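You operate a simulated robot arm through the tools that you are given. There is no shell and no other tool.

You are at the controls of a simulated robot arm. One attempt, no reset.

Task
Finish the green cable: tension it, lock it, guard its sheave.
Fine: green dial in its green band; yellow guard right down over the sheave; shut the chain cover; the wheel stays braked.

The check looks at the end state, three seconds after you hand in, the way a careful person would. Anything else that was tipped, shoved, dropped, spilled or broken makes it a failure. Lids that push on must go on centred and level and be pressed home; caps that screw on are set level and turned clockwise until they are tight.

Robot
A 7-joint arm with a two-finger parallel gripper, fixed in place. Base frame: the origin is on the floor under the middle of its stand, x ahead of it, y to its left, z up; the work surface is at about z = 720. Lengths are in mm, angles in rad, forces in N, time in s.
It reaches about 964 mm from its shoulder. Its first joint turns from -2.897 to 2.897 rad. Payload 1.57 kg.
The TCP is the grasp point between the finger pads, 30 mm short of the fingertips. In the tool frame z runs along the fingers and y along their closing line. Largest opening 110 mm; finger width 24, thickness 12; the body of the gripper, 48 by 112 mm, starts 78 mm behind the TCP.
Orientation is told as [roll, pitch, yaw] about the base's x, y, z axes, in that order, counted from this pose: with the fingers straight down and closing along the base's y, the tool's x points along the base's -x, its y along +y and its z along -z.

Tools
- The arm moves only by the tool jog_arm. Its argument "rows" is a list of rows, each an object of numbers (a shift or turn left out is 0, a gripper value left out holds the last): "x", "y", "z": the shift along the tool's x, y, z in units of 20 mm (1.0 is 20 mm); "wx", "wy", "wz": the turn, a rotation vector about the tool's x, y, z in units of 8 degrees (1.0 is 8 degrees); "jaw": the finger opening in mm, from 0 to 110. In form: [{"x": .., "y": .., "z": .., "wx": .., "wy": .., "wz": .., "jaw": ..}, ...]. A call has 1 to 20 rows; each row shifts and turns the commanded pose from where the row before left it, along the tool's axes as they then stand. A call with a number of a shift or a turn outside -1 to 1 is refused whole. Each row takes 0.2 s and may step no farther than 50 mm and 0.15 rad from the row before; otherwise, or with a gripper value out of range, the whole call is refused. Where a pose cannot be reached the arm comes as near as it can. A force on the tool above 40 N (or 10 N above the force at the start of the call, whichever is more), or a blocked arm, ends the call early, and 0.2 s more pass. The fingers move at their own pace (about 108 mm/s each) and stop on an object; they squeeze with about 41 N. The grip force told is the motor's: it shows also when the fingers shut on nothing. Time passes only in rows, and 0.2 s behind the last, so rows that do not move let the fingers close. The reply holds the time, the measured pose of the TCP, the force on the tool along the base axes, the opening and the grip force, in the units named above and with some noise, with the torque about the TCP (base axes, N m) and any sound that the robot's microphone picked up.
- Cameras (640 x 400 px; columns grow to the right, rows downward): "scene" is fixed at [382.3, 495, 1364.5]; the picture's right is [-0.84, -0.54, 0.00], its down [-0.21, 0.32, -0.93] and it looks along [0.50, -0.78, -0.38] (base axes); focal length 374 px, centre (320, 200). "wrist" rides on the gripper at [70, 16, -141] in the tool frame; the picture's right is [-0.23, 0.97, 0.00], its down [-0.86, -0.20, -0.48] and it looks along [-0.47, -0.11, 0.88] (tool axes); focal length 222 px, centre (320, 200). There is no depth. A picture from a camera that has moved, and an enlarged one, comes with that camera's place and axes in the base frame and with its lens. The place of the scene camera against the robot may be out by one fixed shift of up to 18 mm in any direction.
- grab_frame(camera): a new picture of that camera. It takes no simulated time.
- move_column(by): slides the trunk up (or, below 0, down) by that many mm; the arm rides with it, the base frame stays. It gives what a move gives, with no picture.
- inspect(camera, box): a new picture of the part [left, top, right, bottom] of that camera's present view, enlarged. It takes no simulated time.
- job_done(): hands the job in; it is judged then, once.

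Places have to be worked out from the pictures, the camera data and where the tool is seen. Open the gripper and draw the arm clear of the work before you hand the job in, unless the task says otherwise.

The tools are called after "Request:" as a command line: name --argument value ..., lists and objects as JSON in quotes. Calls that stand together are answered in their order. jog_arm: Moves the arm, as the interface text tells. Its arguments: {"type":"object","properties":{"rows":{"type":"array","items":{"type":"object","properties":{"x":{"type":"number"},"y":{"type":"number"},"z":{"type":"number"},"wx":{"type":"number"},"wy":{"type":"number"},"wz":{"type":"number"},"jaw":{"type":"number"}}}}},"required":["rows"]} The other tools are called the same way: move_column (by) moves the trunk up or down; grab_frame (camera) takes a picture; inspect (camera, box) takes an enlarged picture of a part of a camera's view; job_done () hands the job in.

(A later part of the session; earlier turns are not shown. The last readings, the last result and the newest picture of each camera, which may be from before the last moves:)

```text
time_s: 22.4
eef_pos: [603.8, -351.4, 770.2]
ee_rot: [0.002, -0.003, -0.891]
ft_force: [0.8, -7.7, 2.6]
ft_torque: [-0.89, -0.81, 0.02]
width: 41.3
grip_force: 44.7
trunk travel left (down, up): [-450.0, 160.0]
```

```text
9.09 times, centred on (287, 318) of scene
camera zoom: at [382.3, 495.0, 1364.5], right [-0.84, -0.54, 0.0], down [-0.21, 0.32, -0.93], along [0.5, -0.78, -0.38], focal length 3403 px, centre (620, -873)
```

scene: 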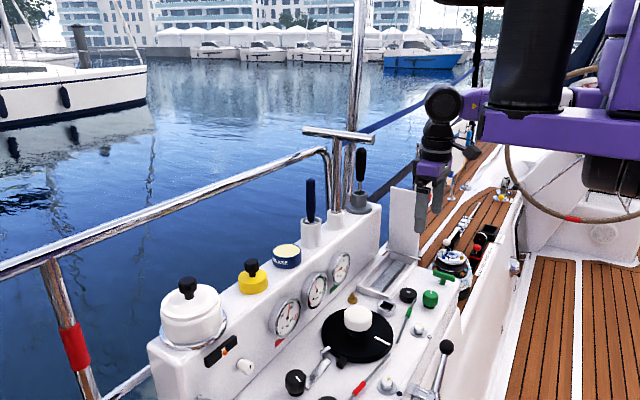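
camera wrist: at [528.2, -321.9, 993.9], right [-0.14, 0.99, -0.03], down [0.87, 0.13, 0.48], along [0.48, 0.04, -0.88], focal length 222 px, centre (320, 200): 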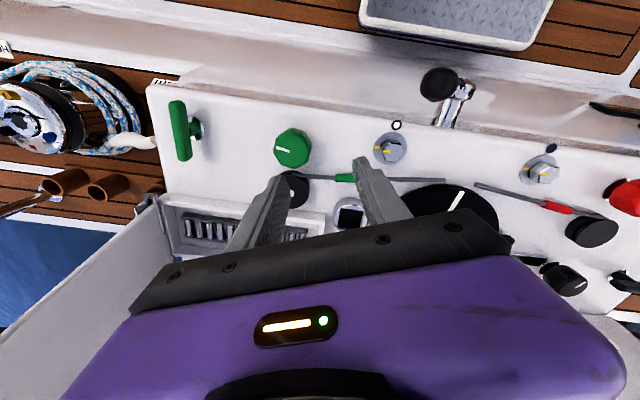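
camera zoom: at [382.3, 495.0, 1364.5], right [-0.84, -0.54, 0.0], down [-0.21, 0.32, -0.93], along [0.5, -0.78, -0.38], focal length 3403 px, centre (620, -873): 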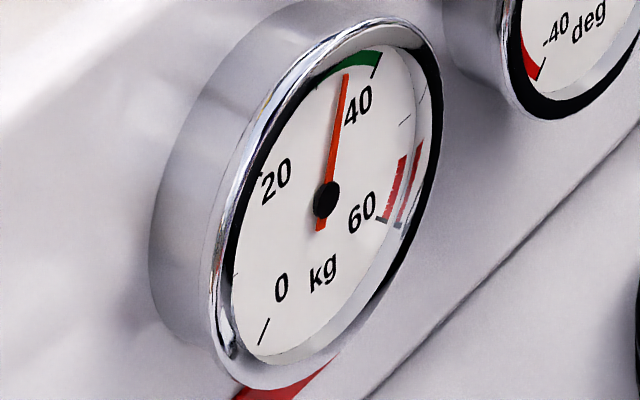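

The band runs roughly 33–40 kg. At about 0.19 kg per degree I need some 50° more, so I turn 40° then read again.

Request:
jog_arm --rows '[{"wz": 0.5}, {"wz": 0.5}, {"wz": 0.5}, {"wz": 0.5}, {"wz": 0.5}, {"wz": 0.5}, {"wz": 0.5}, {"wz": 0.5}, {"wz": 0.5}, {"wz": 0.5}]'

Request:
inspect --camera "scene" --box '[328, 250, 352, 288]'

Request:
inspect --camera "wrist" --box '[200, 100, 440, 250]'

```text
time_s: 24.6
eef_pos: [601.5, -351.1, 770.8]
ee_rot: [0.003, 0.001, -1.588]
ft_force: [-9.3, -18.2, 18.8]
ft_torque: [-0.56, 0.61, 0.04]
width: 40.9
grip_force: 44.8
trunk travel left (down, up): [-450.0, 160.0]
```

```text
10.53 times, centred on (340, 269) of scene
camera zoom: at [382.3, 495.0, 1364.5], right [-0.84, -0.54, 0.0], down [-0.21, 0.32, -0.93], along [0.5, -0.78, -0.38], focal length 3940 px, centre (110, -526)
```

zoom: 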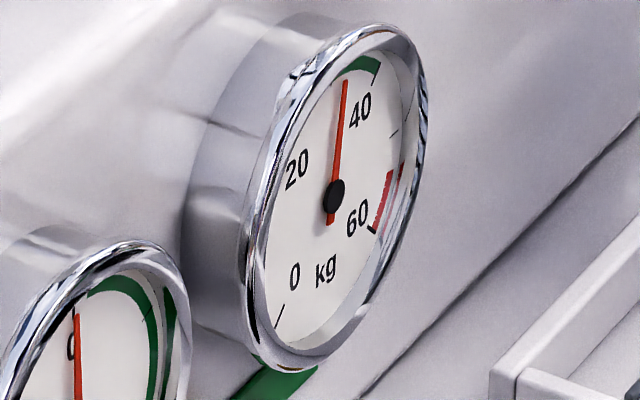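

```text
2.67 times, centred on (320, 175) of wrist
camera zoom: at [619.4, -281.8, 913.5], right [0.97, -0.24, 0.0], down [-0.22, -0.85, 0.48], along [-0.12, -0.46, -0.88], focal length 592 px, centre (320, 267)
```

zoom: 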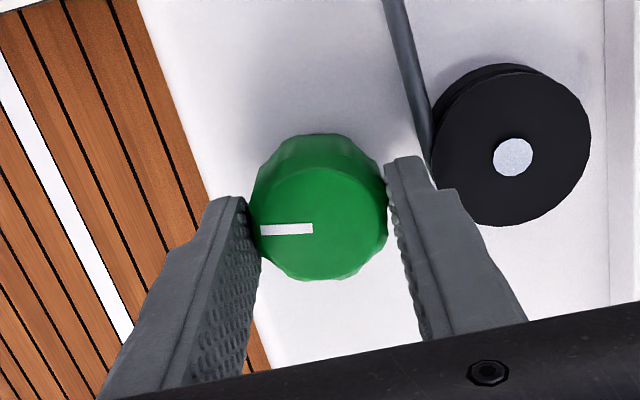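

The needle reads about 32 kg by angle (top of dial = 30), which is inside the band but low. Forces of about 20 N show, so I turn only 12° more in small steps and look.

Request:
jog_arm --rows '[{"wz": 0.5}, {"wz": 0.5}, {"wz": 0.5}, {}]'

Request:
inspect --camera "scene" --box '[328, 250, 352, 288]'

Request:
inspect --camera "wrist" --box '[200, 100, 440, 250]'

Request:
inspect --camera "scene" --box '[380, 240, 470, 340]'

```text
time_s: 25.6
eef_pos: [601.6, -350.7, 769.6]
ee_rot: [0.003, -0.002, -1.798]
ft_force: [-13.4, -17.7, 15.8]
ft_torque: [-0.3, 0.72, 0.04]
width: 41.1
grip_force: 44.9
trunk travel left (down, up): [-450.0, 160.0]
```

```text
10.53 times, centred on (340, 269) of scene
camera zoom: at [382.3, 495.0, 1364.5], right [-0.84, -0.54, 0.0], down [-0.21, 0.32, -0.93], along [0.5, -0.78, -0.38], focal length 3940 px, centre (110, -526)
```

zoom: 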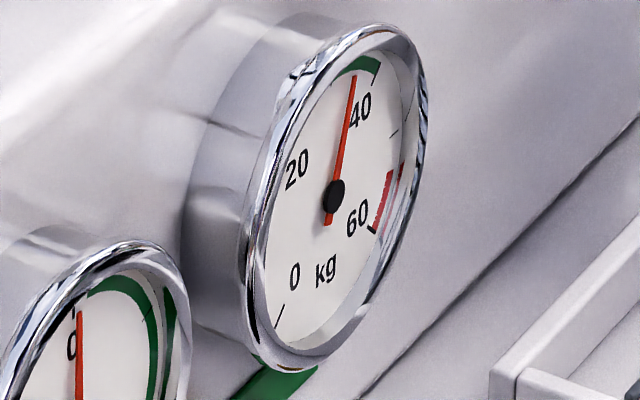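

```text
2.67 times, centred on (320, 175) of wrist
camera zoom: at [633.3, -286.8, 913.5], right [0.9, -0.44, 0.0], down [-0.39, -0.79, 0.48], along [-0.21, -0.43, -0.88], focal length 592 px, centre (320, 267)
```

zoom: 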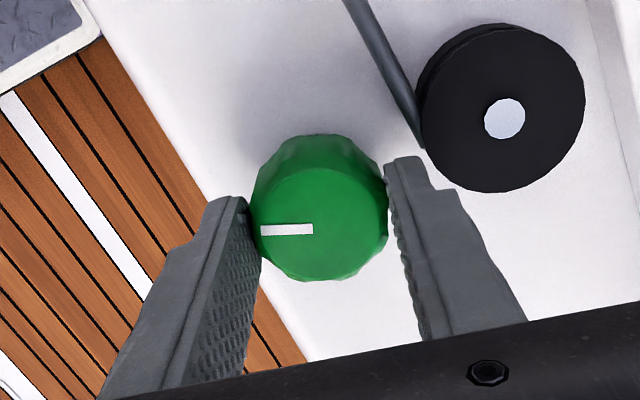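

```text
4.00 times, centred on (425, 290) of scene
camera zoom: at [382.3, 495.0, 1364.5], right [-0.84, -0.54, 0.0], down [-0.21, 0.32, -0.93], along [0.5, -0.78, -0.38], focal length 1497 px, centre (-100, -160)
```

zoom: 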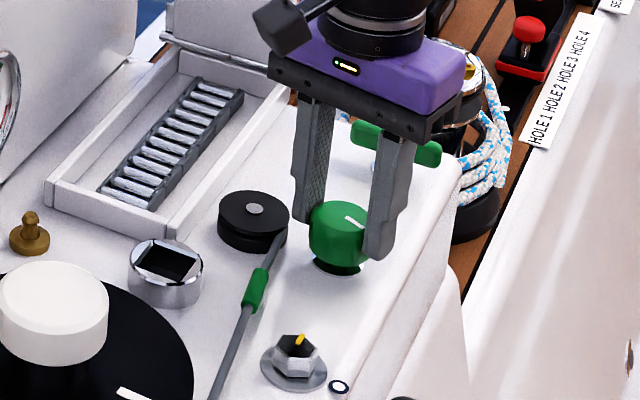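

Fingers are clear of the cable and sheave, and the needle is near 34 kg. I add about 5° to sit mid-band, then open slightly and lift off.

Request:
jog_arm --rows '[{"wz": 0.6}, {}, {"jaw": 52}, {}, {"z": -0.8}, {"z": -1}, {"z": -1}, {"z": -1}, {"z": -1}]'

Request:
inspect --camera "scene" --box '[328, 250, 352, 288]'

Request:
grab_frame --camera "wrist"

```text
time_s: 27.6
eef_pos: [602.9, -350.9, 867.8]
ee_rot: [0.005, 0.002, -1.881]
ft_force: [-0.4, 0.3, -0.5]
ft_torque: [0.06, -0.01, 0.0]
width: 51.8
grip_force: 0.1
trunk travel left (down, up): [-450.0, 160.0]
```

```text
10.53 times, centred on (340, 269) of scene
camera zoom: at [382.3, 495.0, 1364.5], right [-0.84, -0.54, 0.0], down [-0.21, 0.32, -0.93], along [0.5, -0.78, -0.38], focal length 3940 px, centre (110, -526)
```

zoom: 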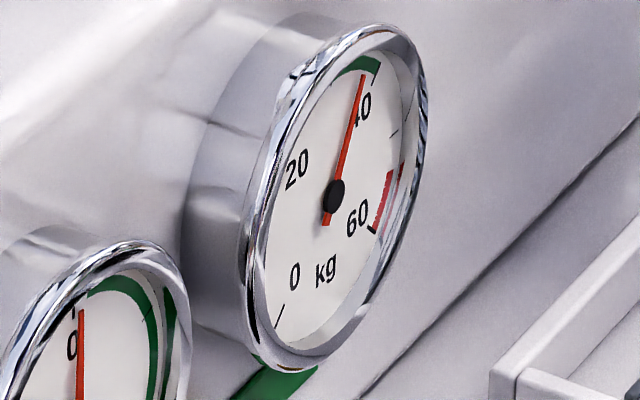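

```text
taken
camera wrist: at [638.5, -290.5, 1010.8], right [0.86, -0.51, 0.0], down [-0.45, -0.75, 0.48], along [-0.24, -0.41, -0.88], focal length 222 px, centre (320, 200)
```

wrist: 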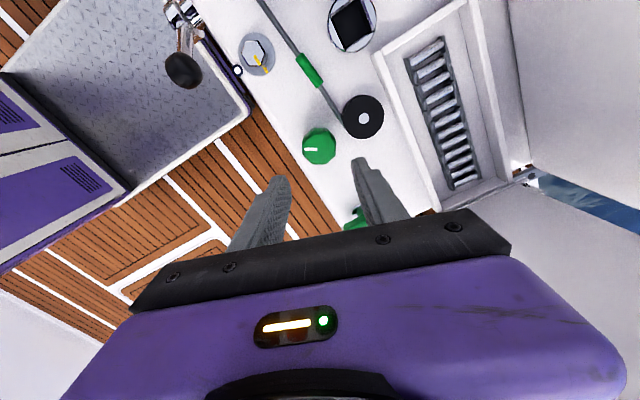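

The needle is about 35 kg, centred in the band. Next is the lock: the T-handle at about [602, -471.5], bar along x, top z about 757. I turn the wrist back to near yaw 0 at this height.

Request:
jog_arm --rows '[{"wz": -1, "jaw": 60}, {"wz": -1}, {"wz": -1}, {"wz": -1}, {"wz": -1}, {"wz": -1}, {"wz": -1}, {"wz": -1}, {"wz": -1}, {"wz": -1}, {"wz": -1}, {"wz": -1}, {"wz": -1}, {}]'

```text
time_s: 30.6
eef_pos: [603.2, -349.6, 867.9]
ee_rot: [0.0, -0.004, -0.064]
ft_force: [0.1, 0.6, -0.1]
ft_torque: [-0.03, 0.01, 0.01]
width: 60.2
grip_force: 0.1
trunk travel left (down, up): [-450.0, 160.0]
```

Request:
jog_arm --rows '[{"x": -0.05, "y": -0.87}, {"x": -0.05, "y": -0.87}, {"x": -0.05, "y": -0.87}, {"x": -0.05, "y": -0.87}, {"x": -0.05, "y": -0.87}, {"x": -0.05, "y": -0.87}, {"x": -0.05, "y": -0.87}, {"z": 0.6}, {"z": 0.6}, {}]'

Request:
grab_frame --camera "wrist"

Request:
inspect --camera "wrist" --box '[230, 80, 410, 240]'

```text
time_s: 32.8
eef_pos: [603.5, -402.2, 844.1]
ee_rot: [-0.001, -0.004, -0.066]
ft_force: [-0.2, 0.7, 0.1]
ft_torque: [-0.01, 0.02, 0.04]
width: 60.0
grip_force: 0.1
out of reach, approached as far as the arm can: row 4, 5, 6, 7
trunk travel left (down, up): [-450.0, 160.0]
```

```text
taken
camera wrist: at [534.8, -381.4, 985.7], right [0.29, 0.96, 0.0], down [0.84, -0.25, 0.48], along [0.46, -0.14, -0.88], focal length 222 px, centre (320, 200)
```

wrist: 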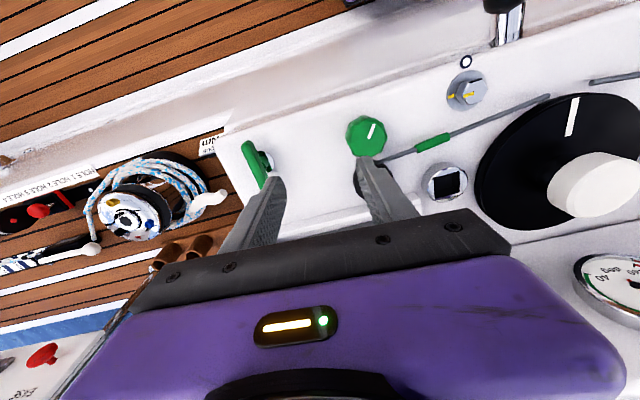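

```text
2.50 times, centred on (320, 160) of wrist
camera zoom: at [534.8, -381.4, 985.7], right [0.29, 0.96, 0.0], down [0.84, -0.25, 0.48], along [0.46, -0.14, -0.88], focal length 555 px, centre (320, 300)
```

zoom: 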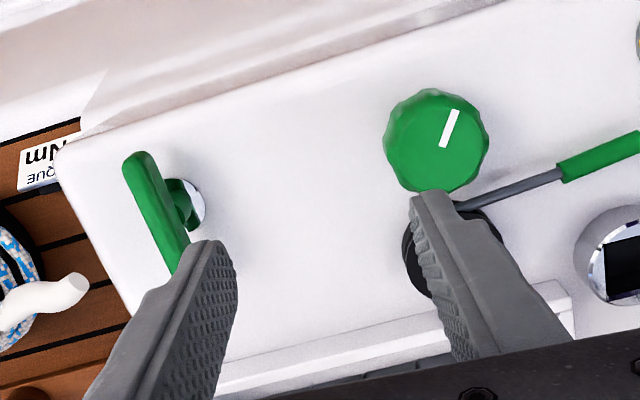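

Joint 7's limit blocks yaw 0 this far to the right. I'll grip the bar with the hand turned half a turn clockwise instead, since that grasp is equivalent. I raise a little and rotate.

Request:
jog_arm --rows '[{"z": -1, "wz": 1}, {"wz": 1}, {"wz": 1}, {"wz": 1}, {"wz": 1}, {"wz": 1}, {"wz": 1}, {"wz": 1}, {"wz": 1}, {"wz": 1}, {"wz": 1}, {"wz": 1}, {"wz": 1}, {"wz": 1}, {"wz": 1}, {"wz": 1}, {"wz": 1}, {"wz": 1}, {"wz": 1}, {"wz": 1}]'

Request:
jog_arm --rows '[{"wz": 1}, {"wz": 1}, {"wz": 0.4}, {}]'

Request:
inspect --camera "scene" --box '[320, 160, 520, 340]'

```text
time_s: 37.0
eef_pos: [604.6, -403.6, 863.2]
ee_rot: [0.0, 0.006, -2.861]
ft_force: [0.4, 0.0, -0.5]
ft_torque: [0.01, 0.01, 0.01]
width: 60.0
grip_force: 0.0
trunk travel left (down, up): [-450.0, 160.0]
```

```text
time_s: 38.0
eef_pos: [604.0, -400.6, 864.1]
ee_rot: [-0.002, 0.004, 3.088]
ft_force: [0.1, 0.2, -0.6]
ft_torque: [-0.01, -0.02, 0.01]
width: 60.0
grip_force: 0.0
trunk travel left (down, up): [-450.0, 160.0]
```

```text
2.22 times, centred on (420, 250) of scene
camera zoom: at [382.3, 495.0, 1364.5], right [-0.84, -0.54, 0.0], down [-0.21, 0.32, -0.93], along [0.5, -0.78, -0.38], focal length 832 px, centre (98, 89)
```

zoom: 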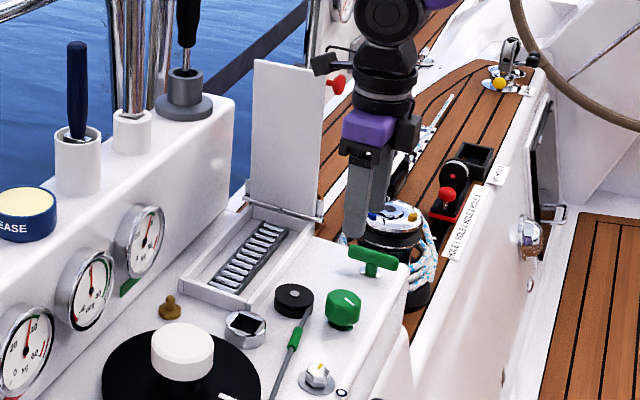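

Request:
grab_frame --camera "wrist"

Request:
inspect --camera "scene" --box '[370, 170, 450, 310]'

```text
taken
camera wrist: at [672.4, -422.6, 1006.2], right [-0.28, -0.96, 0.0], down [-0.85, 0.24, 0.48], along [-0.46, 0.13, -0.88], focal length 222 px, centre (320, 200)
```

wrist: 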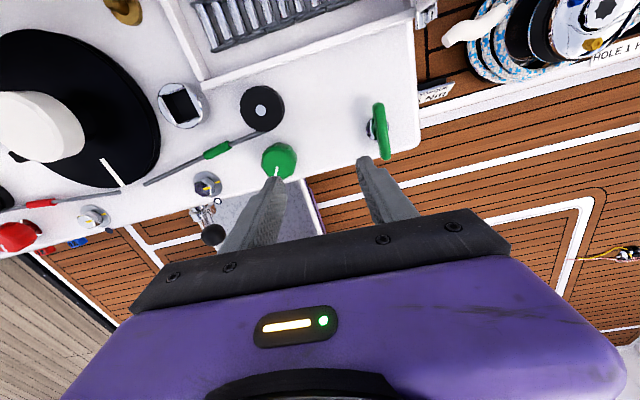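

```text
2.86 times, centred on (410, 240) of scene
camera zoom: at [382.3, 495.0, 1364.5], right [-0.84, -0.54, 0.0], down [-0.21, 0.32, -0.93], along [0.5, -0.78, -0.38], focal length 1070 px, centre (63, 86)
```

zoom: 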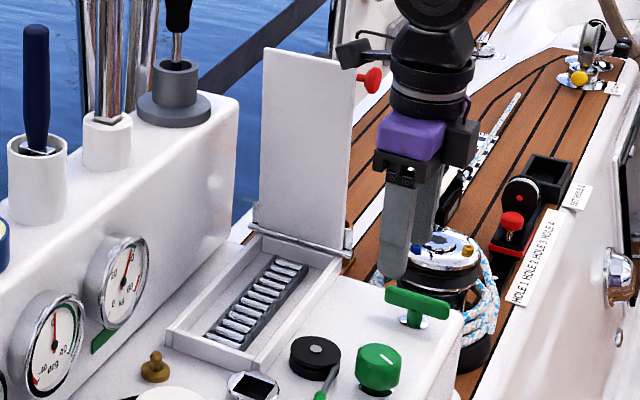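

With the hand turned this way the camera would sit close to the open lid, so I will shut the chain cover first. I rise and turn to yaw of about -π/2 to look at the lid from the +y side.

Request:
jog_arm --rows '[{"z": -1}, {"z": -1}, {"z": -1, "wz": -1}, {"z": -1, "wz": -1}, {"z": -1, "wz": -1}, {"z": -1, "wz": -1}, {"z": -1, "wz": -1}, {"z": -1, "wz": -1}, {"z": -1, "wz": -1}, {"z": -1, "wz": -1}, {"z": -1, "wz": -1}, {"z": -1, "wz": -1}, {"z": -1, "wz": -1}, {"wz": -0.6}, {}]'

Request:
grab_frame --camera "wrist"

```text
time_s: 41.2
eef_pos: [603.6, -402.2, 1121.7]
ee_rot: [0.006, 0.005, -1.57]
ft_force: [0.8, 0.0, 0.1]
ft_torque: [-0.02, 0.01, 0.01]
width: 60.2
grip_force: 0.1
trunk travel left (down, up): [-450.0, 160.0]
```

```text
taken
camera wrist: at [619.2, -333.1, 1265.2], right [0.97, -0.23, 0.0], down [-0.2, -0.86, 0.47], along [-0.1, -0.46, -0.88], focal length 222 px, centre (320, 200)
```

wrist: 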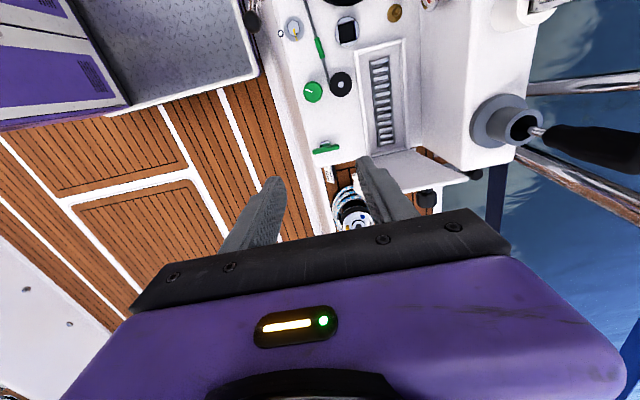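

Request:
jog_arm --rows '[{"x": 0.5, "y": 0.9}, {"x": 0.5, "y": 0.9}, {"x": 0.5, "y": 0.9}, {"x": 0.5, "y": 0.9}, {"x": 0.5, "y": 0.9}, {"x": 0.5, "y": 0.9}, {}]'

Request:
grab_frame --camera "wrist"

Request:
inspect --camera "wrist" --box '[230, 50, 450, 240]'

```text
time_s: 42.8
eef_pos: [709.9, -344.0, 1125.3]
ee_rot: [0.003, 0.0, -1.573]
ft_force: [0.7, -0.2, 0.5]
ft_torque: [0.0, -0.03, 0.02]
width: 60.3
grip_force: 0.0
trunk travel left (down, up): [-450.0, 160.0]
```

```text
taken
camera wrist: at [726.8, -274.2, 1267.7], right [0.97, -0.23, 0.0], down [-0.2, -0.85, 0.48], along [-0.11, -0.47, -0.88], focal length 222 px, centre (320, 200)
```

wrist: 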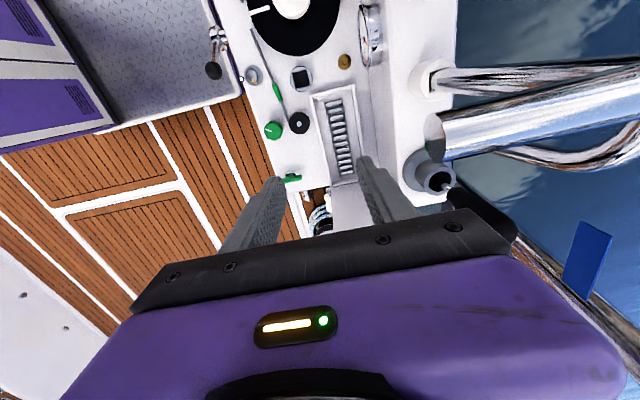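

```text
2.11 times, centred on (340, 145) of wrist
camera zoom: at [726.8, -274.2, 1267.7], right [0.97, -0.23, 0.0], down [-0.2, -0.85, 0.48], along [-0.11, -0.47, -0.88], focal length 468 px, centre (278, 316)
```

zoom: 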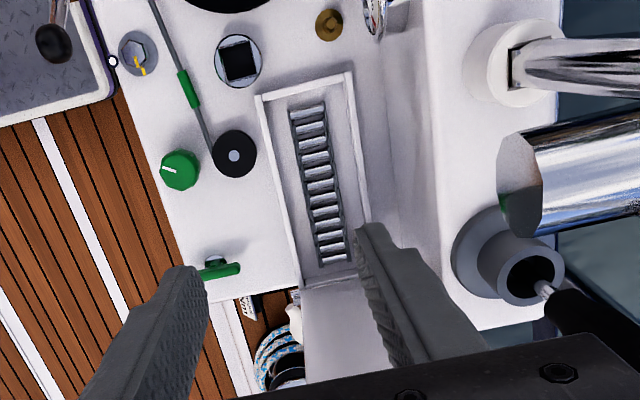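

The lid's hinge is at y≈-522, x≈697–793. Its top edge is near z≈976, leaning slightly inward at y≈-502. I close the fingers and travel above it to the far (-y) side.

Request:
jog_arm --rows '[{"x": -0.96, "jaw": 0}, {"x": -0.96}, {"x": -0.96}, {"x": -0.96}, {"x": -0.96}, {"x": -0.96}, {"x": -0.96}, {"x": -0.96}, {"x": -0.96}, {"x": -0.96}, {"x": -0.96}, {}]'

Request:
grab_frame --camera "wrist"

Request:
grab_frame --camera "scene"

```text
time_s: 45.4
eef_pos: [710.9, -554.5, 1124.1]
ee_rot: [0.003, 0.002, -1.573]
ft_force: [0.7, 1.0, -0.1]
ft_torque: [0.02, 0.01, 0.01]
width: 0.1
grip_force: 21.0
trunk travel left (down, up): [-450.0, 160.0]
```

```text
taken
camera wrist: at [726.1, -485.6, 1266.5], right [0.97, -0.23, 0.0], down [-0.2, -0.86, 0.48], along [-0.11, -0.47, -0.88], focal length 222 px, centre (320, 200)
```

wrist: 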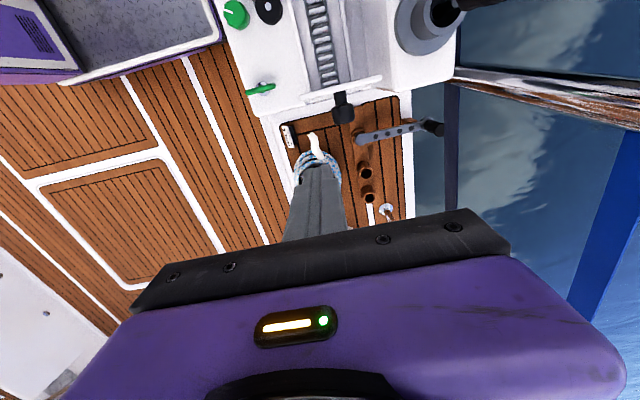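

```text
taken
```

scene: 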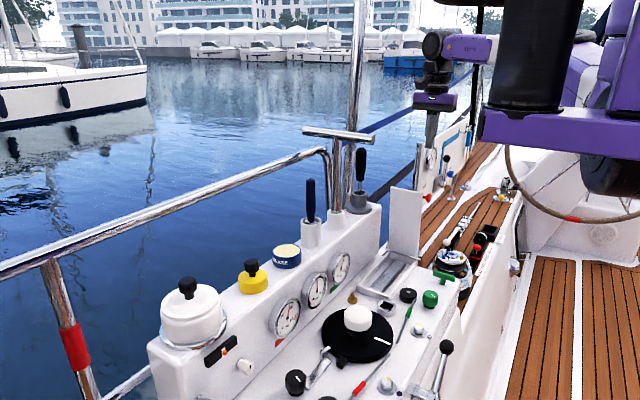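

Request:
inspect --camera "wrist" --box '[230, 0, 470, 240]'

Request:
inspect --camera "scene" --box '[370, 90, 510, 290]'

```text
1.67 times, centred on (350, 120) of wrist
camera zoom: at [726.1, -485.6, 1266.5], right [0.97, -0.23, 0.0], down [-0.2, -0.86, 0.48], along [-0.11, -0.47, -0.88], focal length 370 px, centre (270, 333)
```

zoom: 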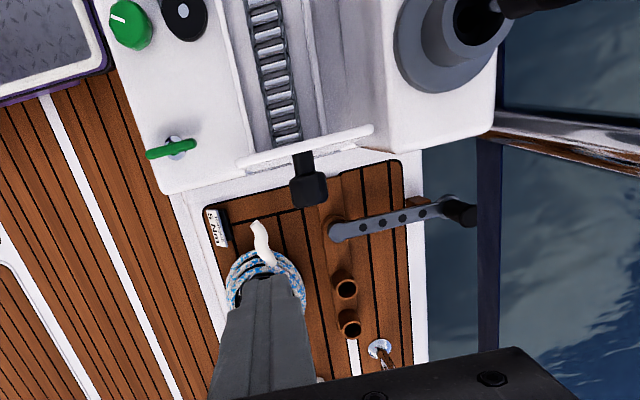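

```text
2.00 times, centred on (440, 190) of scene
camera zoom: at [382.3, 495.0, 1364.5], right [-0.84, -0.54, 0.0], down [-0.21, 0.32, -0.93], along [0.5, -0.78, -0.38], focal length 749 px, centre (80, 220)
```

zoom: 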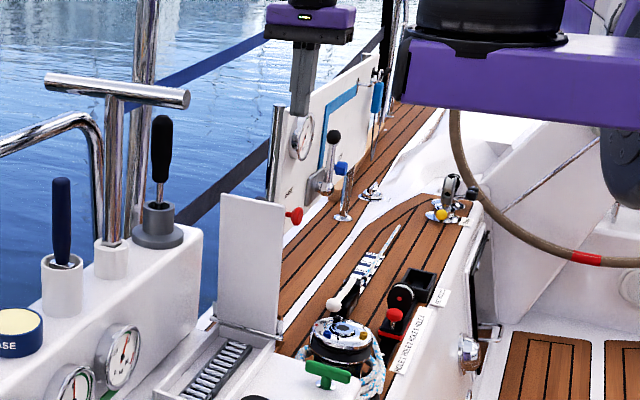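

The lid carries a black knob on its outer face at about [750, -546, 862]. I stay beside and above it. Descending to z≈957 behind the lid's near side at x≈714, y≈-547.

Request:
jog_arm --rows '[{"x": 0.3, "y": 0.15, "z": 0.9}, {"z": 0.9}, {"z": 0.9}, {"z": 0.9}, {"z": 0.9}, {"z": 0.9}, {"z": 0.9}, {"z": 0.9}, {"z": 0.9}, {}]'

Request:
inspect --camera "scene" --box '[370, 130, 490, 290]'

Request:
inspect --camera "wrist" --box '[230, 0, 470, 240]'

```text
time_s: 47.6
eef_pos: [714.7, -547.7, 960.7]
ee_rot: [0.004, 0.0, -1.572]
ft_force: [0.4, 0.2, -0.2]
ft_torque: [0.02, -0.01, 0.03]
width: 0.1
grip_force: 21.3
trunk travel left (down, up): [-450.0, 160.0]
```

```text
2.50 times, centred on (430, 210) of scene
camera zoom: at [382.3, 495.0, 1364.5], right [-0.84, -0.54, 0.0], down [-0.21, 0.32, -0.93], along [0.5, -0.78, -0.38], focal length 936 px, centre (45, 175)
```

zoom: 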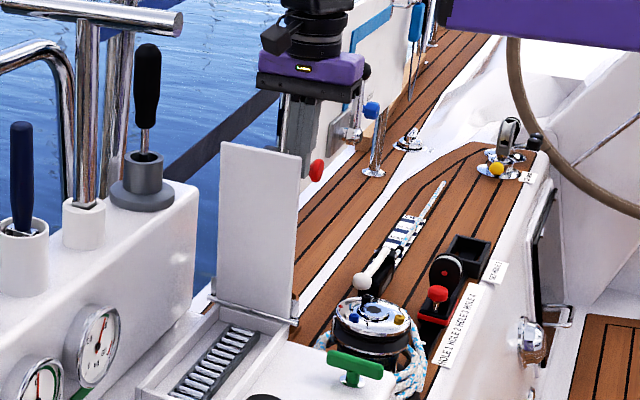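

```text
1.67 times, centred on (350, 120) of wrist
camera zoom: at [731.1, -478.9, 1104.3], right [0.97, -0.23, 0.0], down [-0.2, -0.85, 0.48], along [-0.11, -0.47, -0.88], focal length 370 px, centre (270, 333)
```

zoom: 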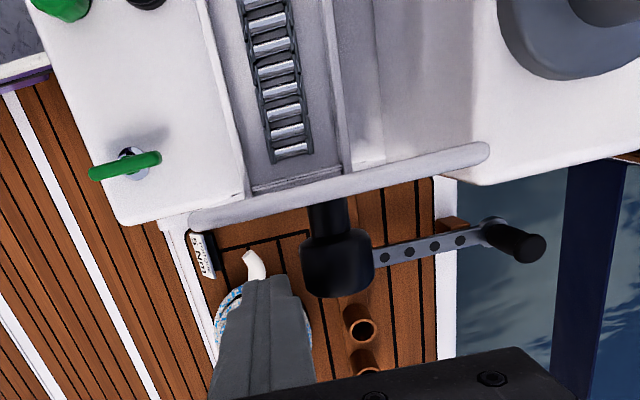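

The knob is near the lid's free edge at about [747, -533, 952], and the closed fingers sit beside it on the outer face. I push along an arc about the hinge, first to about 25°.

Request:
jog_arm --rows '[{"x": 0.62}, {"x": 0.62}, {"x": 0.81, "z": 0.12}, {"x": 0.81, "z": 0.12}, {"x": 0.77, "z": 0.26}, {"x": 0.77, "z": 0.26}]'

Request:
inspect --camera "scene" --box '[330, 150, 490, 310]'

Request:
inspect --camera "wrist" --box '[230, 0, 470, 240]'

```text
time_s: 49.0
eef_pos: [714.0, -460.1, 946.9]
ee_rot: [0.007, 0.001, -1.574]
ft_force: [0.3, 0.5, 0.2]
ft_torque: [0.01, -0.03, 0.03]
width: 0.0
grip_force: 21.4
trunk travel left (down, up): [-450.0, 160.0]
```

```text
2.50 times, centred on (410, 230) of scene
camera zoom: at [382.3, 495.0, 1364.5], right [-0.84, -0.54, 0.0], down [-0.21, 0.32, -0.93], along [0.5, -0.78, -0.38], focal length 936 px, centre (95, 125)
```

zoom: 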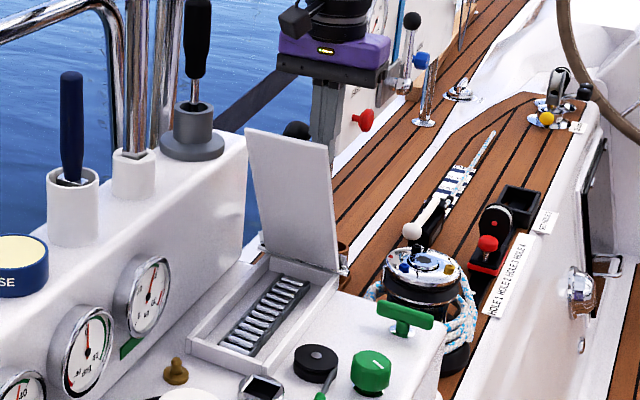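

```text
1.67 times, centred on (350, 120) of wrist
camera zoom: at [729.9, -390.0, 1089.8], right [0.97, -0.23, 0.0], down [-0.2, -0.85, 0.48], along [-0.11, -0.47, -0.88], focal length 370 px, centre (270, 333)
```

zoom: 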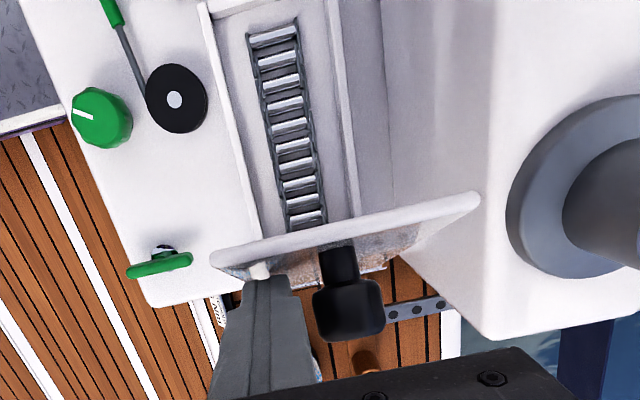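

The lid follows with almost no force. I continue the arc to about 65°.

Request:
jog_arm --rows '[{"x": 0.72, "z": 0.39}, {"x": 0.72, "z": 0.39}, {"x": 0.64, "z": 0.51}, {"x": 0.64, "z": 0.51}, {"x": 0.54, "z": 0.61}, {"x": 0.54, "z": 0.61}, {"x": 0.43, "z": 0.7}, {"x": 0.43, "z": 0.7}]'

Request:
inspect --camera "scene" --box '[330, 150, 490, 310]'

Request:
inspect --camera "wrist" --box '[230, 0, 470, 240]'

```text
time_s: 50.8
eef_pos: [716.9, -365.4, 859.2]
ee_rot: [0.005, -0.001, -1.572]
ft_force: [-0.4, -0.1, 0.1]
ft_torque: [0.01, -0.01, 0.0]
width: 0.1
grip_force: 21.3
trunk travel left (down, up): [-450.0, 160.0]
```

```text
2.50 times, centred on (410, 230) of scene
camera zoom: at [382.3, 495.0, 1364.5], right [-0.84, -0.54, 0.0], down [-0.21, 0.32, -0.93], along [0.5, -0.78, -0.38], focal length 936 px, centre (95, 125)
```

zoom: 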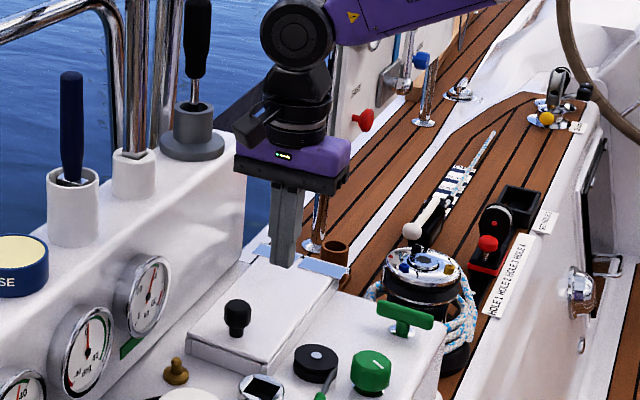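

```text
1.67 times, centred on (350, 120) of wrist
camera zoom: at [732.2, -296.4, 1002.0], right [0.97, -0.23, 0.0], down [-0.2, -0.86, 0.48], along [-0.11, -0.47, -0.88], focal length 370 px, centre (270, 333)
```

zoom: 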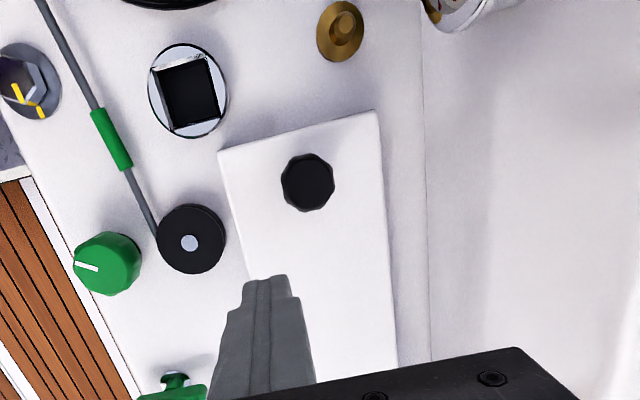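

The lid has swung fully down. I press lightly on it near its free end to make sure it is seated.

Request:
jog_arm --rows '[{"x": 0.5, "z": 0.9}, {"x": 0.4, "z": 0.9}, {"z": 0.8}, {"z": 0.3}, {"z": 0.2}, {"z": 0.15}, {"z": 0.15}, {"z": 0.15}, {"z": 0.1}, {"z": 0.1}, {"z": 0.1}, {"z": 0.1}]'

Request:
inspect --camera "scene" --box '[350, 210, 470, 310]'

```text
time_s: 53.4
eef_pos: [715.5, -348.8, 779.4]
ee_rot: [0.003, 0.0, -1.571]
ft_force: [-1.2, 1.3, 6.7]
ft_torque: [0.0, 0.11, -0.03]
width: 0.0
grip_force: 21.1
trunk travel left (down, up): [-450.0, 160.0]
```

```text
4.00 times, centred on (410, 260) of scene
camera zoom: at [382.3, 495.0, 1364.5], right [-0.84, -0.54, 0.0], down [-0.21, 0.32, -0.93], along [0.5, -0.78, -0.38], focal length 1497 px, centre (-40, -40)
```

zoom: 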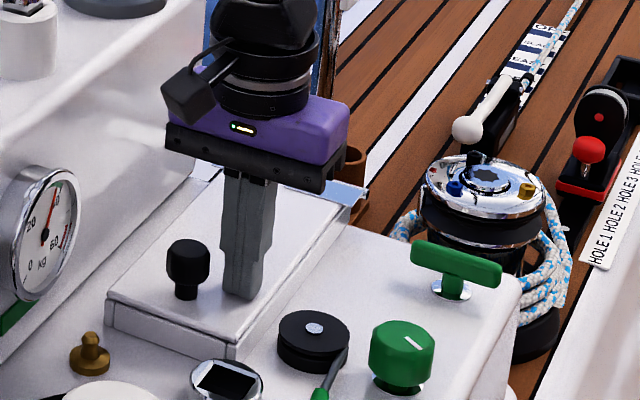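

Contact with the lid at z≈749, 7 N. I press slightly more firmly.

Request:
jog_arm --rows '[{"z": 0.05}, {"z": 0.05}, {"z": 0.05}, {"z": 0.05}]'

```text
time_s: 54.2
eef_pos: [715.7, -348.7, 779.5]
ee_rot: [0.005, 0.001, -1.572]
ft_force: [-10.3, 6.8, 24.8]
ft_torque: [0.0, 0.38, -0.05]
width: 0.0
grip_force: 21.5
trunk travel left (down, up): [-450.0, 160.0]
stopped in row 3: the force on the tool passed its limit at 43 N (the readings are from after the stop); the commanded pose is now the measured one
```

The cover is solid and shut. I lift, travel to above the T-handle and turn the hand to about -π for the grasp.

Request:
jog_arm --rows '[{"z": -1}, {"z": -1}, {"z": -1}, {"z": -1}, {"z": -0.5}, {"x": -0.88, "y": -0.81}, {"x": -0.88, "y": -0.81}, {"x": -0.88, "y": -0.81}, {"x": -0.88, "y": -0.81}, {"x": -0.88, "y": -0.81}, {"x": -0.88, "y": -0.81}, {"x": -0.88, "y": -0.81}, {}]'

Request:
jog_arm --rows '[{"wz": 1, "jaw": 60}, {"wz": 1}, {"wz": 1}, {"wz": 1}, {"wz": 1}, {"wz": 1}, {"wz": 1}, {"wz": 1}, {"wz": 1}, {"wz": 1}, {"wz": 1}, {"wz": 0.6}, {}]'

Request:
grab_frame --camera "wrist"

Request:
inspect --camera "wrist" --box '[230, 80, 410, 240]'

```text
time_s: 57.0
eef_pos: [601.6, -473.8, 868.3]
ee_rot: [0.005, 0.001, -1.572]
ft_force: [-0.3, -0.1, 0.0]
ft_torque: [0.03, 0.01, 0.01]
width: 0.0
grip_force: 20.9
trunk travel left (down, up): [-450.0, 160.0]
```

```text
time_s: 59.8
eef_pos: [601.6, -472.2, 867.6]
ee_rot: [0.0, 0.006, 3.089]
ft_force: [0.7, 0.0, 0.7]
ft_torque: [0.01, -0.02, 0.0]
width: 60.0
grip_force: 0.2
trunk travel left (down, up): [-450.0, 160.0]
```

```text
taken
camera wrist: at [670.4, -491.9, 1010.6], right [-0.28, -0.96, 0.0], down [-0.85, 0.24, 0.47], along [-0.46, 0.13, -0.88], focal length 222 px, centre (320, 200)
```

wrist: 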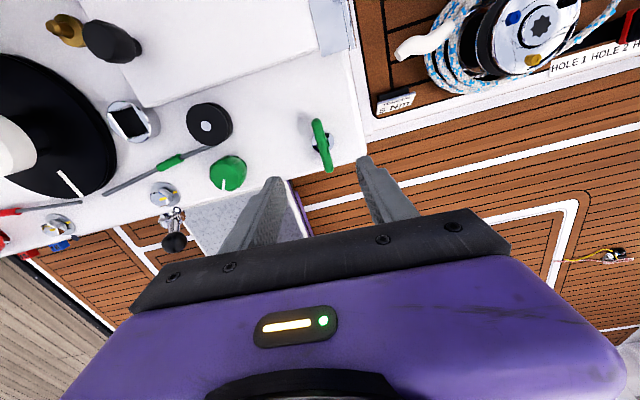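

```text
2.50 times, centred on (320, 160) of wrist
camera zoom: at [670.4, -491.9, 1010.6], right [-0.28, -0.96, 0.0], down [-0.85, 0.24, 0.47], along [-0.46, 0.13, -0.88], focal length 555 px, centre (320, 300)
```

zoom: 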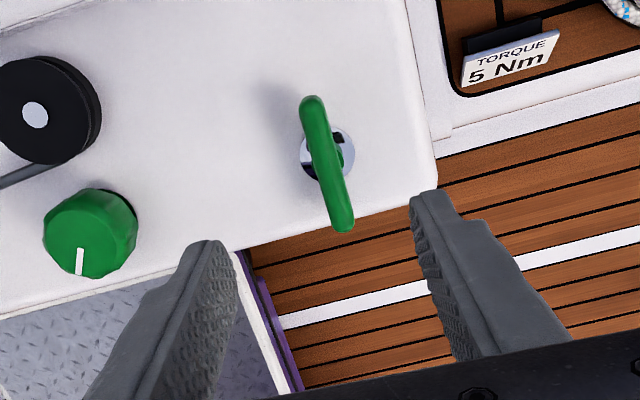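

The T bar is centred at about [603, -475], along x, and the fingers straddle it. I descend to TCP z≈760 and close on the bar.

Request:
jog_arm --rows '[{"x": 0.07, "y": 0.08, "z": 0.9}, {"z": 0.9}, {"z": 0.9}, {"z": 0.9}, {"z": 0.9}, {"z": 0.8}, {}]'

Request:
inspect --camera "wrist" --box '[220, 80, 420, 250]'

Request:
inspect --camera "scene" --box '[370, 200, 490, 310]'

```text
time_s: 61.4
eef_pos: [604.6, -473.1, 761.8]
ee_rot: [0.0, 0.005, 3.09]
ft_force: [-0.1, 0.5, 0.4]
ft_torque: [-0.03, -0.02, -0.02]
width: 60.2
grip_force: 0.1
trunk travel left (down, up): [-450.0, 160.0]
```

```text
2.35 times, centred on (320, 165) of wrist
camera zoom: at [672.8, -492.7, 905.0], right [-0.28, -0.96, 0.0], down [-0.85, 0.24, 0.47], along [-0.46, 0.13, -0.88], focal length 523 px, centre (320, 282)
```

zoom: 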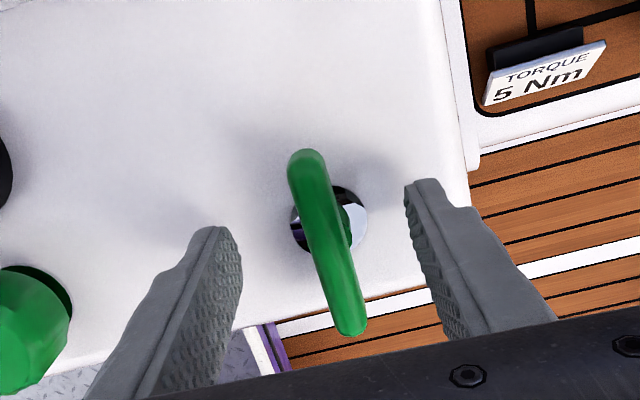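

```text
3.64 times, centred on (430, 255) of scene
camera zoom: at [382.3, 495.0, 1364.5], right [-0.84, -0.54, 0.0], down [-0.21, 0.32, -0.93], along [0.5, -0.78, -0.38], focal length 1361 px, centre (-80, 0)
```

zoom: 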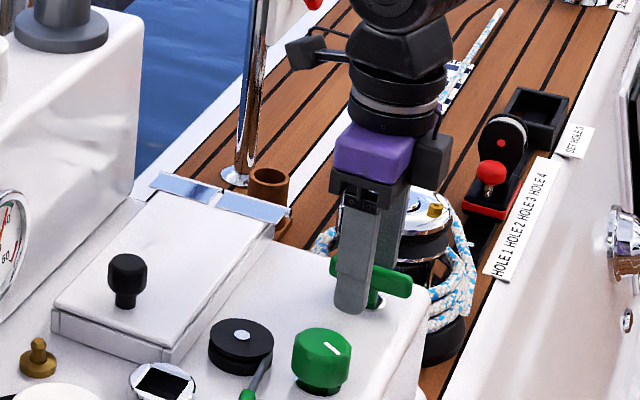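

Request:
jog_arm --rows '[{"z": 0.2, "y": 0.05}, {"jaw": 4}, {}, {}, {}]'

Request:
inspect --camera "wrist" --box '[220, 80, 420, 250]'

```text
time_s: 62.6
eef_pos: [603.4, -474.7, 758.6]
ee_rot: [0.001, 0.005, 3.091]
ft_force: [2.3, -13.8, -6.4]
ft_torque: [-0.3, -0.36, 0.06]
width: 15.7
grip_force: 30.8
trunk travel left (down, up): [-450.0, 160.0]
```

```text
2.35 times, centred on (320, 165) of wrist
camera zoom: at [672.4, -495.2, 901.1], right [-0.28, -0.96, 0.0], down [-0.85, 0.24, 0.47], along [-0.46, 0.13, -0.88], focal length 523 px, centre (320, 282)
```

zoom: 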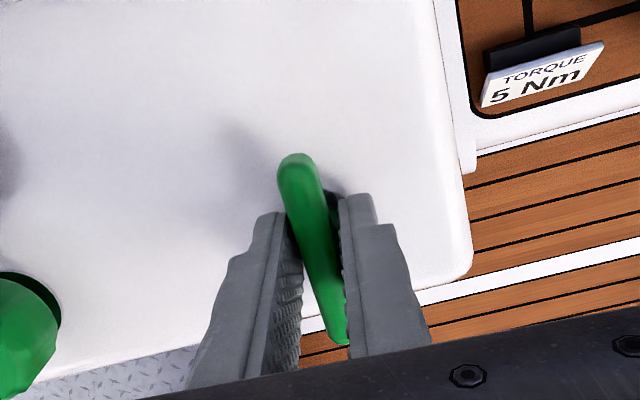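

Request:
jog_arm --rows '[{"y": 0.05}, {}, {}]'

```text
time_s: 63.4
eef_pos: [604.2, -475.8, 757.9]
ee_rot: [-0.001, 0.005, 3.09]
ft_force: [2.3, -11.0, -1.8]
ft_torque: [-0.18, -0.16, -0.01]
width: 15.7
grip_force: 31.7
trunk travel left (down, up): [-450.0, 160.0]
```

The bar is held (15.7 mm). I turn it clockwise 16° as a test and read torque and dial.

Request:
jog_arm --rows '[{"y": 0.03, "wz": 0.5}, {"wz": 0.5}, {"wz": 0.5}, {"wz": 0.5}, {}]'

Request:
inspect --camera "wrist" --box '[220, 80, 420, 250]'

Request:
inspect --camera "scene" --box '[328, 250, 352, 288]'

```text
time_s: 64.6
eef_pos: [603.7, -477.4, 757.1]
ee_rot: [-0.002, 0.004, 2.809]
ft_force: [7.8, -8.3, -10.3]
ft_torque: [-0.47, -0.33, 0.04]
width: 15.9
grip_force: 31.0
trunk travel left (down, up): [-450.0, 160.0]
```

```text
2.35 times, centred on (320, 165) of wrist
camera zoom: at [664.1, -514.4, 901.0], right [-0.53, -0.85, 0.0], down [-0.75, 0.47, 0.47], along [-0.4, 0.25, -0.88], focal length 523 px, centre (320, 282)
```

zoom: 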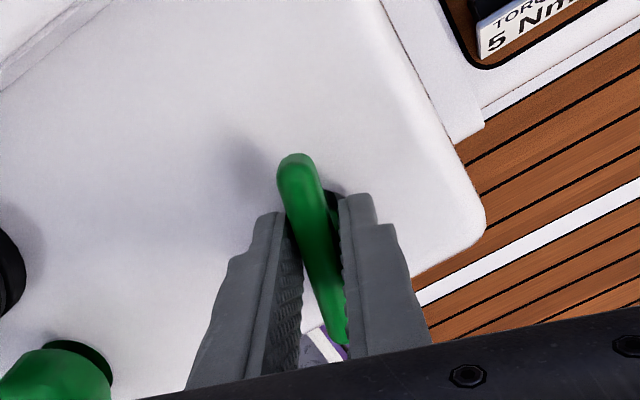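

```text
10.53 times, centred on (340, 269) of scene
camera zoom: at [382.3, 495.0, 1364.5], right [-0.84, -0.54, 0.0], down [-0.21, 0.32, -0.93], along [0.5, -0.78, -0.38], focal length 3940 px, centre (110, -526)
```

zoom: 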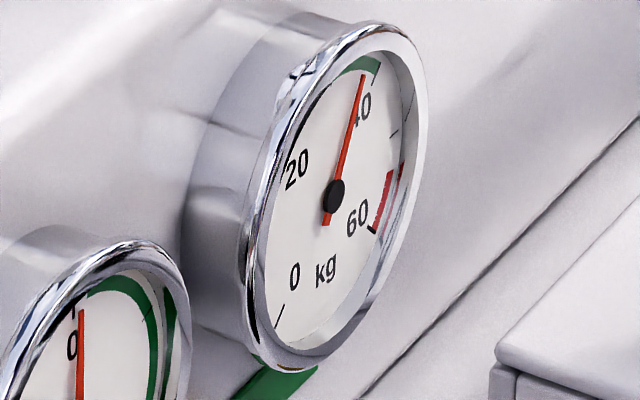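

The bar turns freely clockwise and the tension stays put. I continue to about 88° in total, in small steps so a stop would show in the force.

Request:
jog_arm --rows '[{"wz": 0.6}, {"wz": 0.6}, {"wz": 0.6}, {"wz": 0.6}, {"wz": 0.6}, {"wz": 0.6}, {"wz": 0.6}, {"wz": 0.6}, {"wz": 0.6}, {"wz": 0.6}, {"wz": 0.6}, {"wz": 0.6}, {"wz": 0.6}, {"wz": 0.6}, {"wz": 0.6}]'

Request:
inspect --camera "wrist" --box '[220, 80, 420, 250]'

Request:
inspect --camera "scene" --box '[370, 200, 490, 310]'

Request:
inspect --camera "scene" --box '[328, 250, 352, 288]'

```text
time_s: 67.8
eef_pos: [602.8, -477.9, 757.1]
ee_rot: [-0.002, 0.002, 1.551]
ft_force: [-18.3, -12.7, 15.9]
ft_torque: [-0.47, 0.71, -0.08]
width: 15.7
grip_force: 31.5
trunk travel left (down, up): [-450.0, 160.0]
```

```text
2.35 times, centred on (320, 165) of wrist
camera zoom: at [584.3, -547.0, 900.7], right [-0.97, 0.25, 0.0], down [0.21, 0.85, 0.48], along [0.12, 0.46, -0.88], focal length 523 px, centre (320, 282)
```

zoom: 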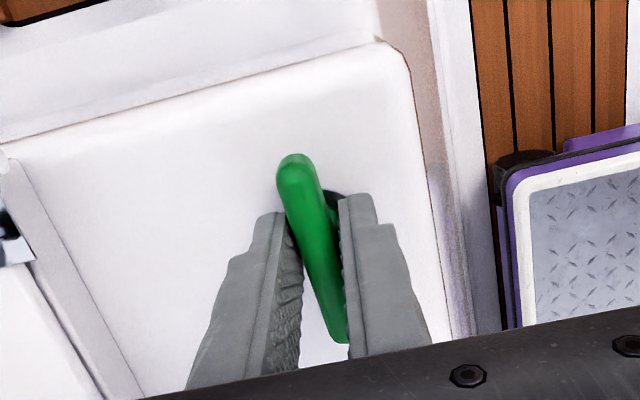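

```text
3.64 times, centred on (430, 255) of scene
camera zoom: at [382.3, 495.0, 1364.5], right [-0.84, -0.54, 0.0], down [-0.21, 0.32, -0.93], along [0.5, -0.78, -0.38], focal length 1361 px, centre (-80, 0)
```

zoom: 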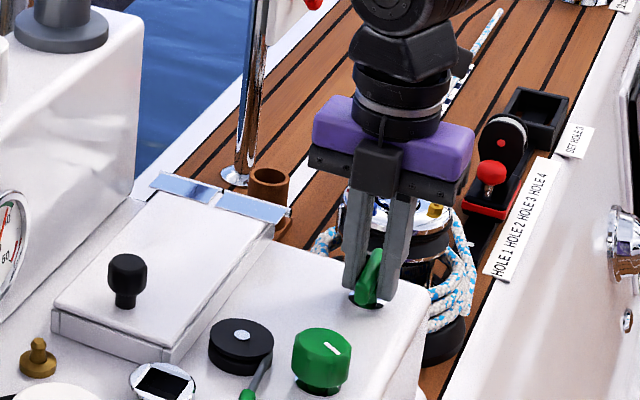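

```text
10.53 times, centred on (340, 269) of scene
camera zoom: at [382.3, 495.0, 1364.5], right [-0.84, -0.54, 0.0], down [-0.21, 0.32, -0.93], along [0.5, -0.78, -0.38], focal length 3940 px, centre (110, -526)
```

zoom: 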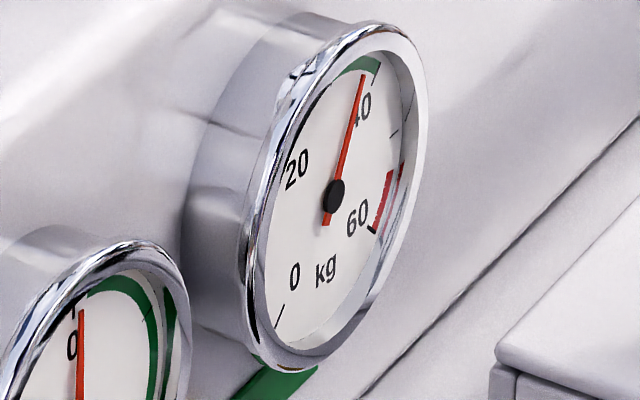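

It's now along y with no stop felt yet and the dial unchanged. I go on in 4° steps to feel whether there is an end stop.

Request:
jog_arm --rows '[{"wz": 0.25}, {"wz": 0.25}, {"wz": 0.25}, {}]'

Request:
inspect --camera "wrist" --box '[220, 80, 420, 250]'

```text
time_s: 68.8
eef_pos: [602.5, -477.3, 756.7]
ee_rot: [-0.002, 0.001, 1.45]
ft_force: [-24.3, -12.6, 16.7]
ft_torque: [-0.18, 0.84, 0.05]
width: 15.4
grip_force: 31.3
trunk travel left (down, up): [-450.0, 160.0]
```

```text
2.35 times, centred on (320, 165) of wrist
camera zoom: at [577.1, -544.4, 900.1], right [-0.94, 0.34, 0.0], down [0.3, 0.82, 0.48], along [0.17, 0.45, -0.88], focal length 523 px, centre (320, 282)
```

zoom: 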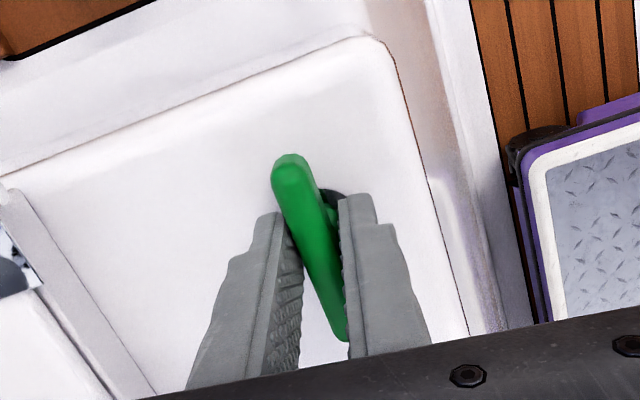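

The bar stayed while the pads slipped a few degrees, so the lock is at its end stop, about 90°. I open and lift away, then look.

Request:
jog_arm --rows '[{"jaw": 50}, {}, {"z": -0.5}, {"z": -1}, {"z": -1}, {"z": -1}, {"z": -1}, {"z": -1}]'

Request:
grab_frame --camera "wrist"

Request:
inspect --camera "scene" --box '[370, 220, 480, 320]'

Request:
inspect --camera "scene" --box '[328, 250, 352, 288]'

```text
time_s: 70.6
eef_pos: [602.6, -475.2, 867.5]
ee_rot: [-0.005, -0.002, 1.45]
ft_force: [-0.3, 0.7, -0.1]
ft_torque: [-0.04, 0.03, 0.01]
width: 50.3
grip_force: 0.2
trunk travel left (down, up): [-450.0, 160.0]
```

```text
taken
camera wrist: at [578.7, -543.4, 1010.0], right [-0.94, 0.34, 0.0], down [0.3, 0.82, 0.48], along [0.17, 0.45, -0.88], focal length 222 px, centre (320, 200)
```

wrist: 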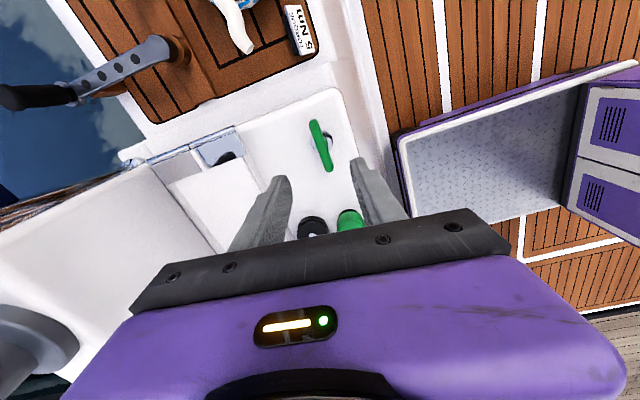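

```text
4.00 times, centred on (425, 270) of scene
camera zoom: at [382.3, 495.0, 1364.5], right [-0.84, -0.54, 0.0], down [-0.21, 0.32, -0.93], along [0.5, -0.78, -0.38], focal length 1497 px, centre (-100, -80)
```

zoom: 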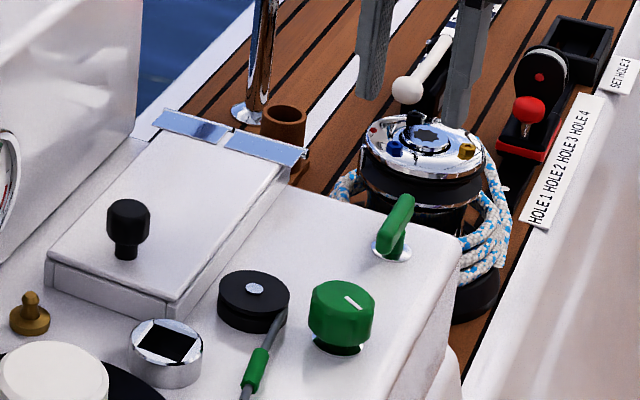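

```text
10.53 times, centred on (340, 269) of scene
camera zoom: at [382.3, 495.0, 1364.5], right [-0.84, -0.54, 0.0], down [-0.21, 0.32, -0.93], along [0.5, -0.78, -0.38], focal length 3940 px, centre (110, -526)
```

zoom: 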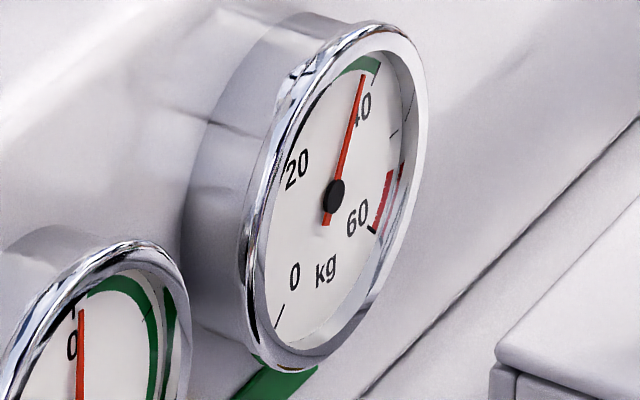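

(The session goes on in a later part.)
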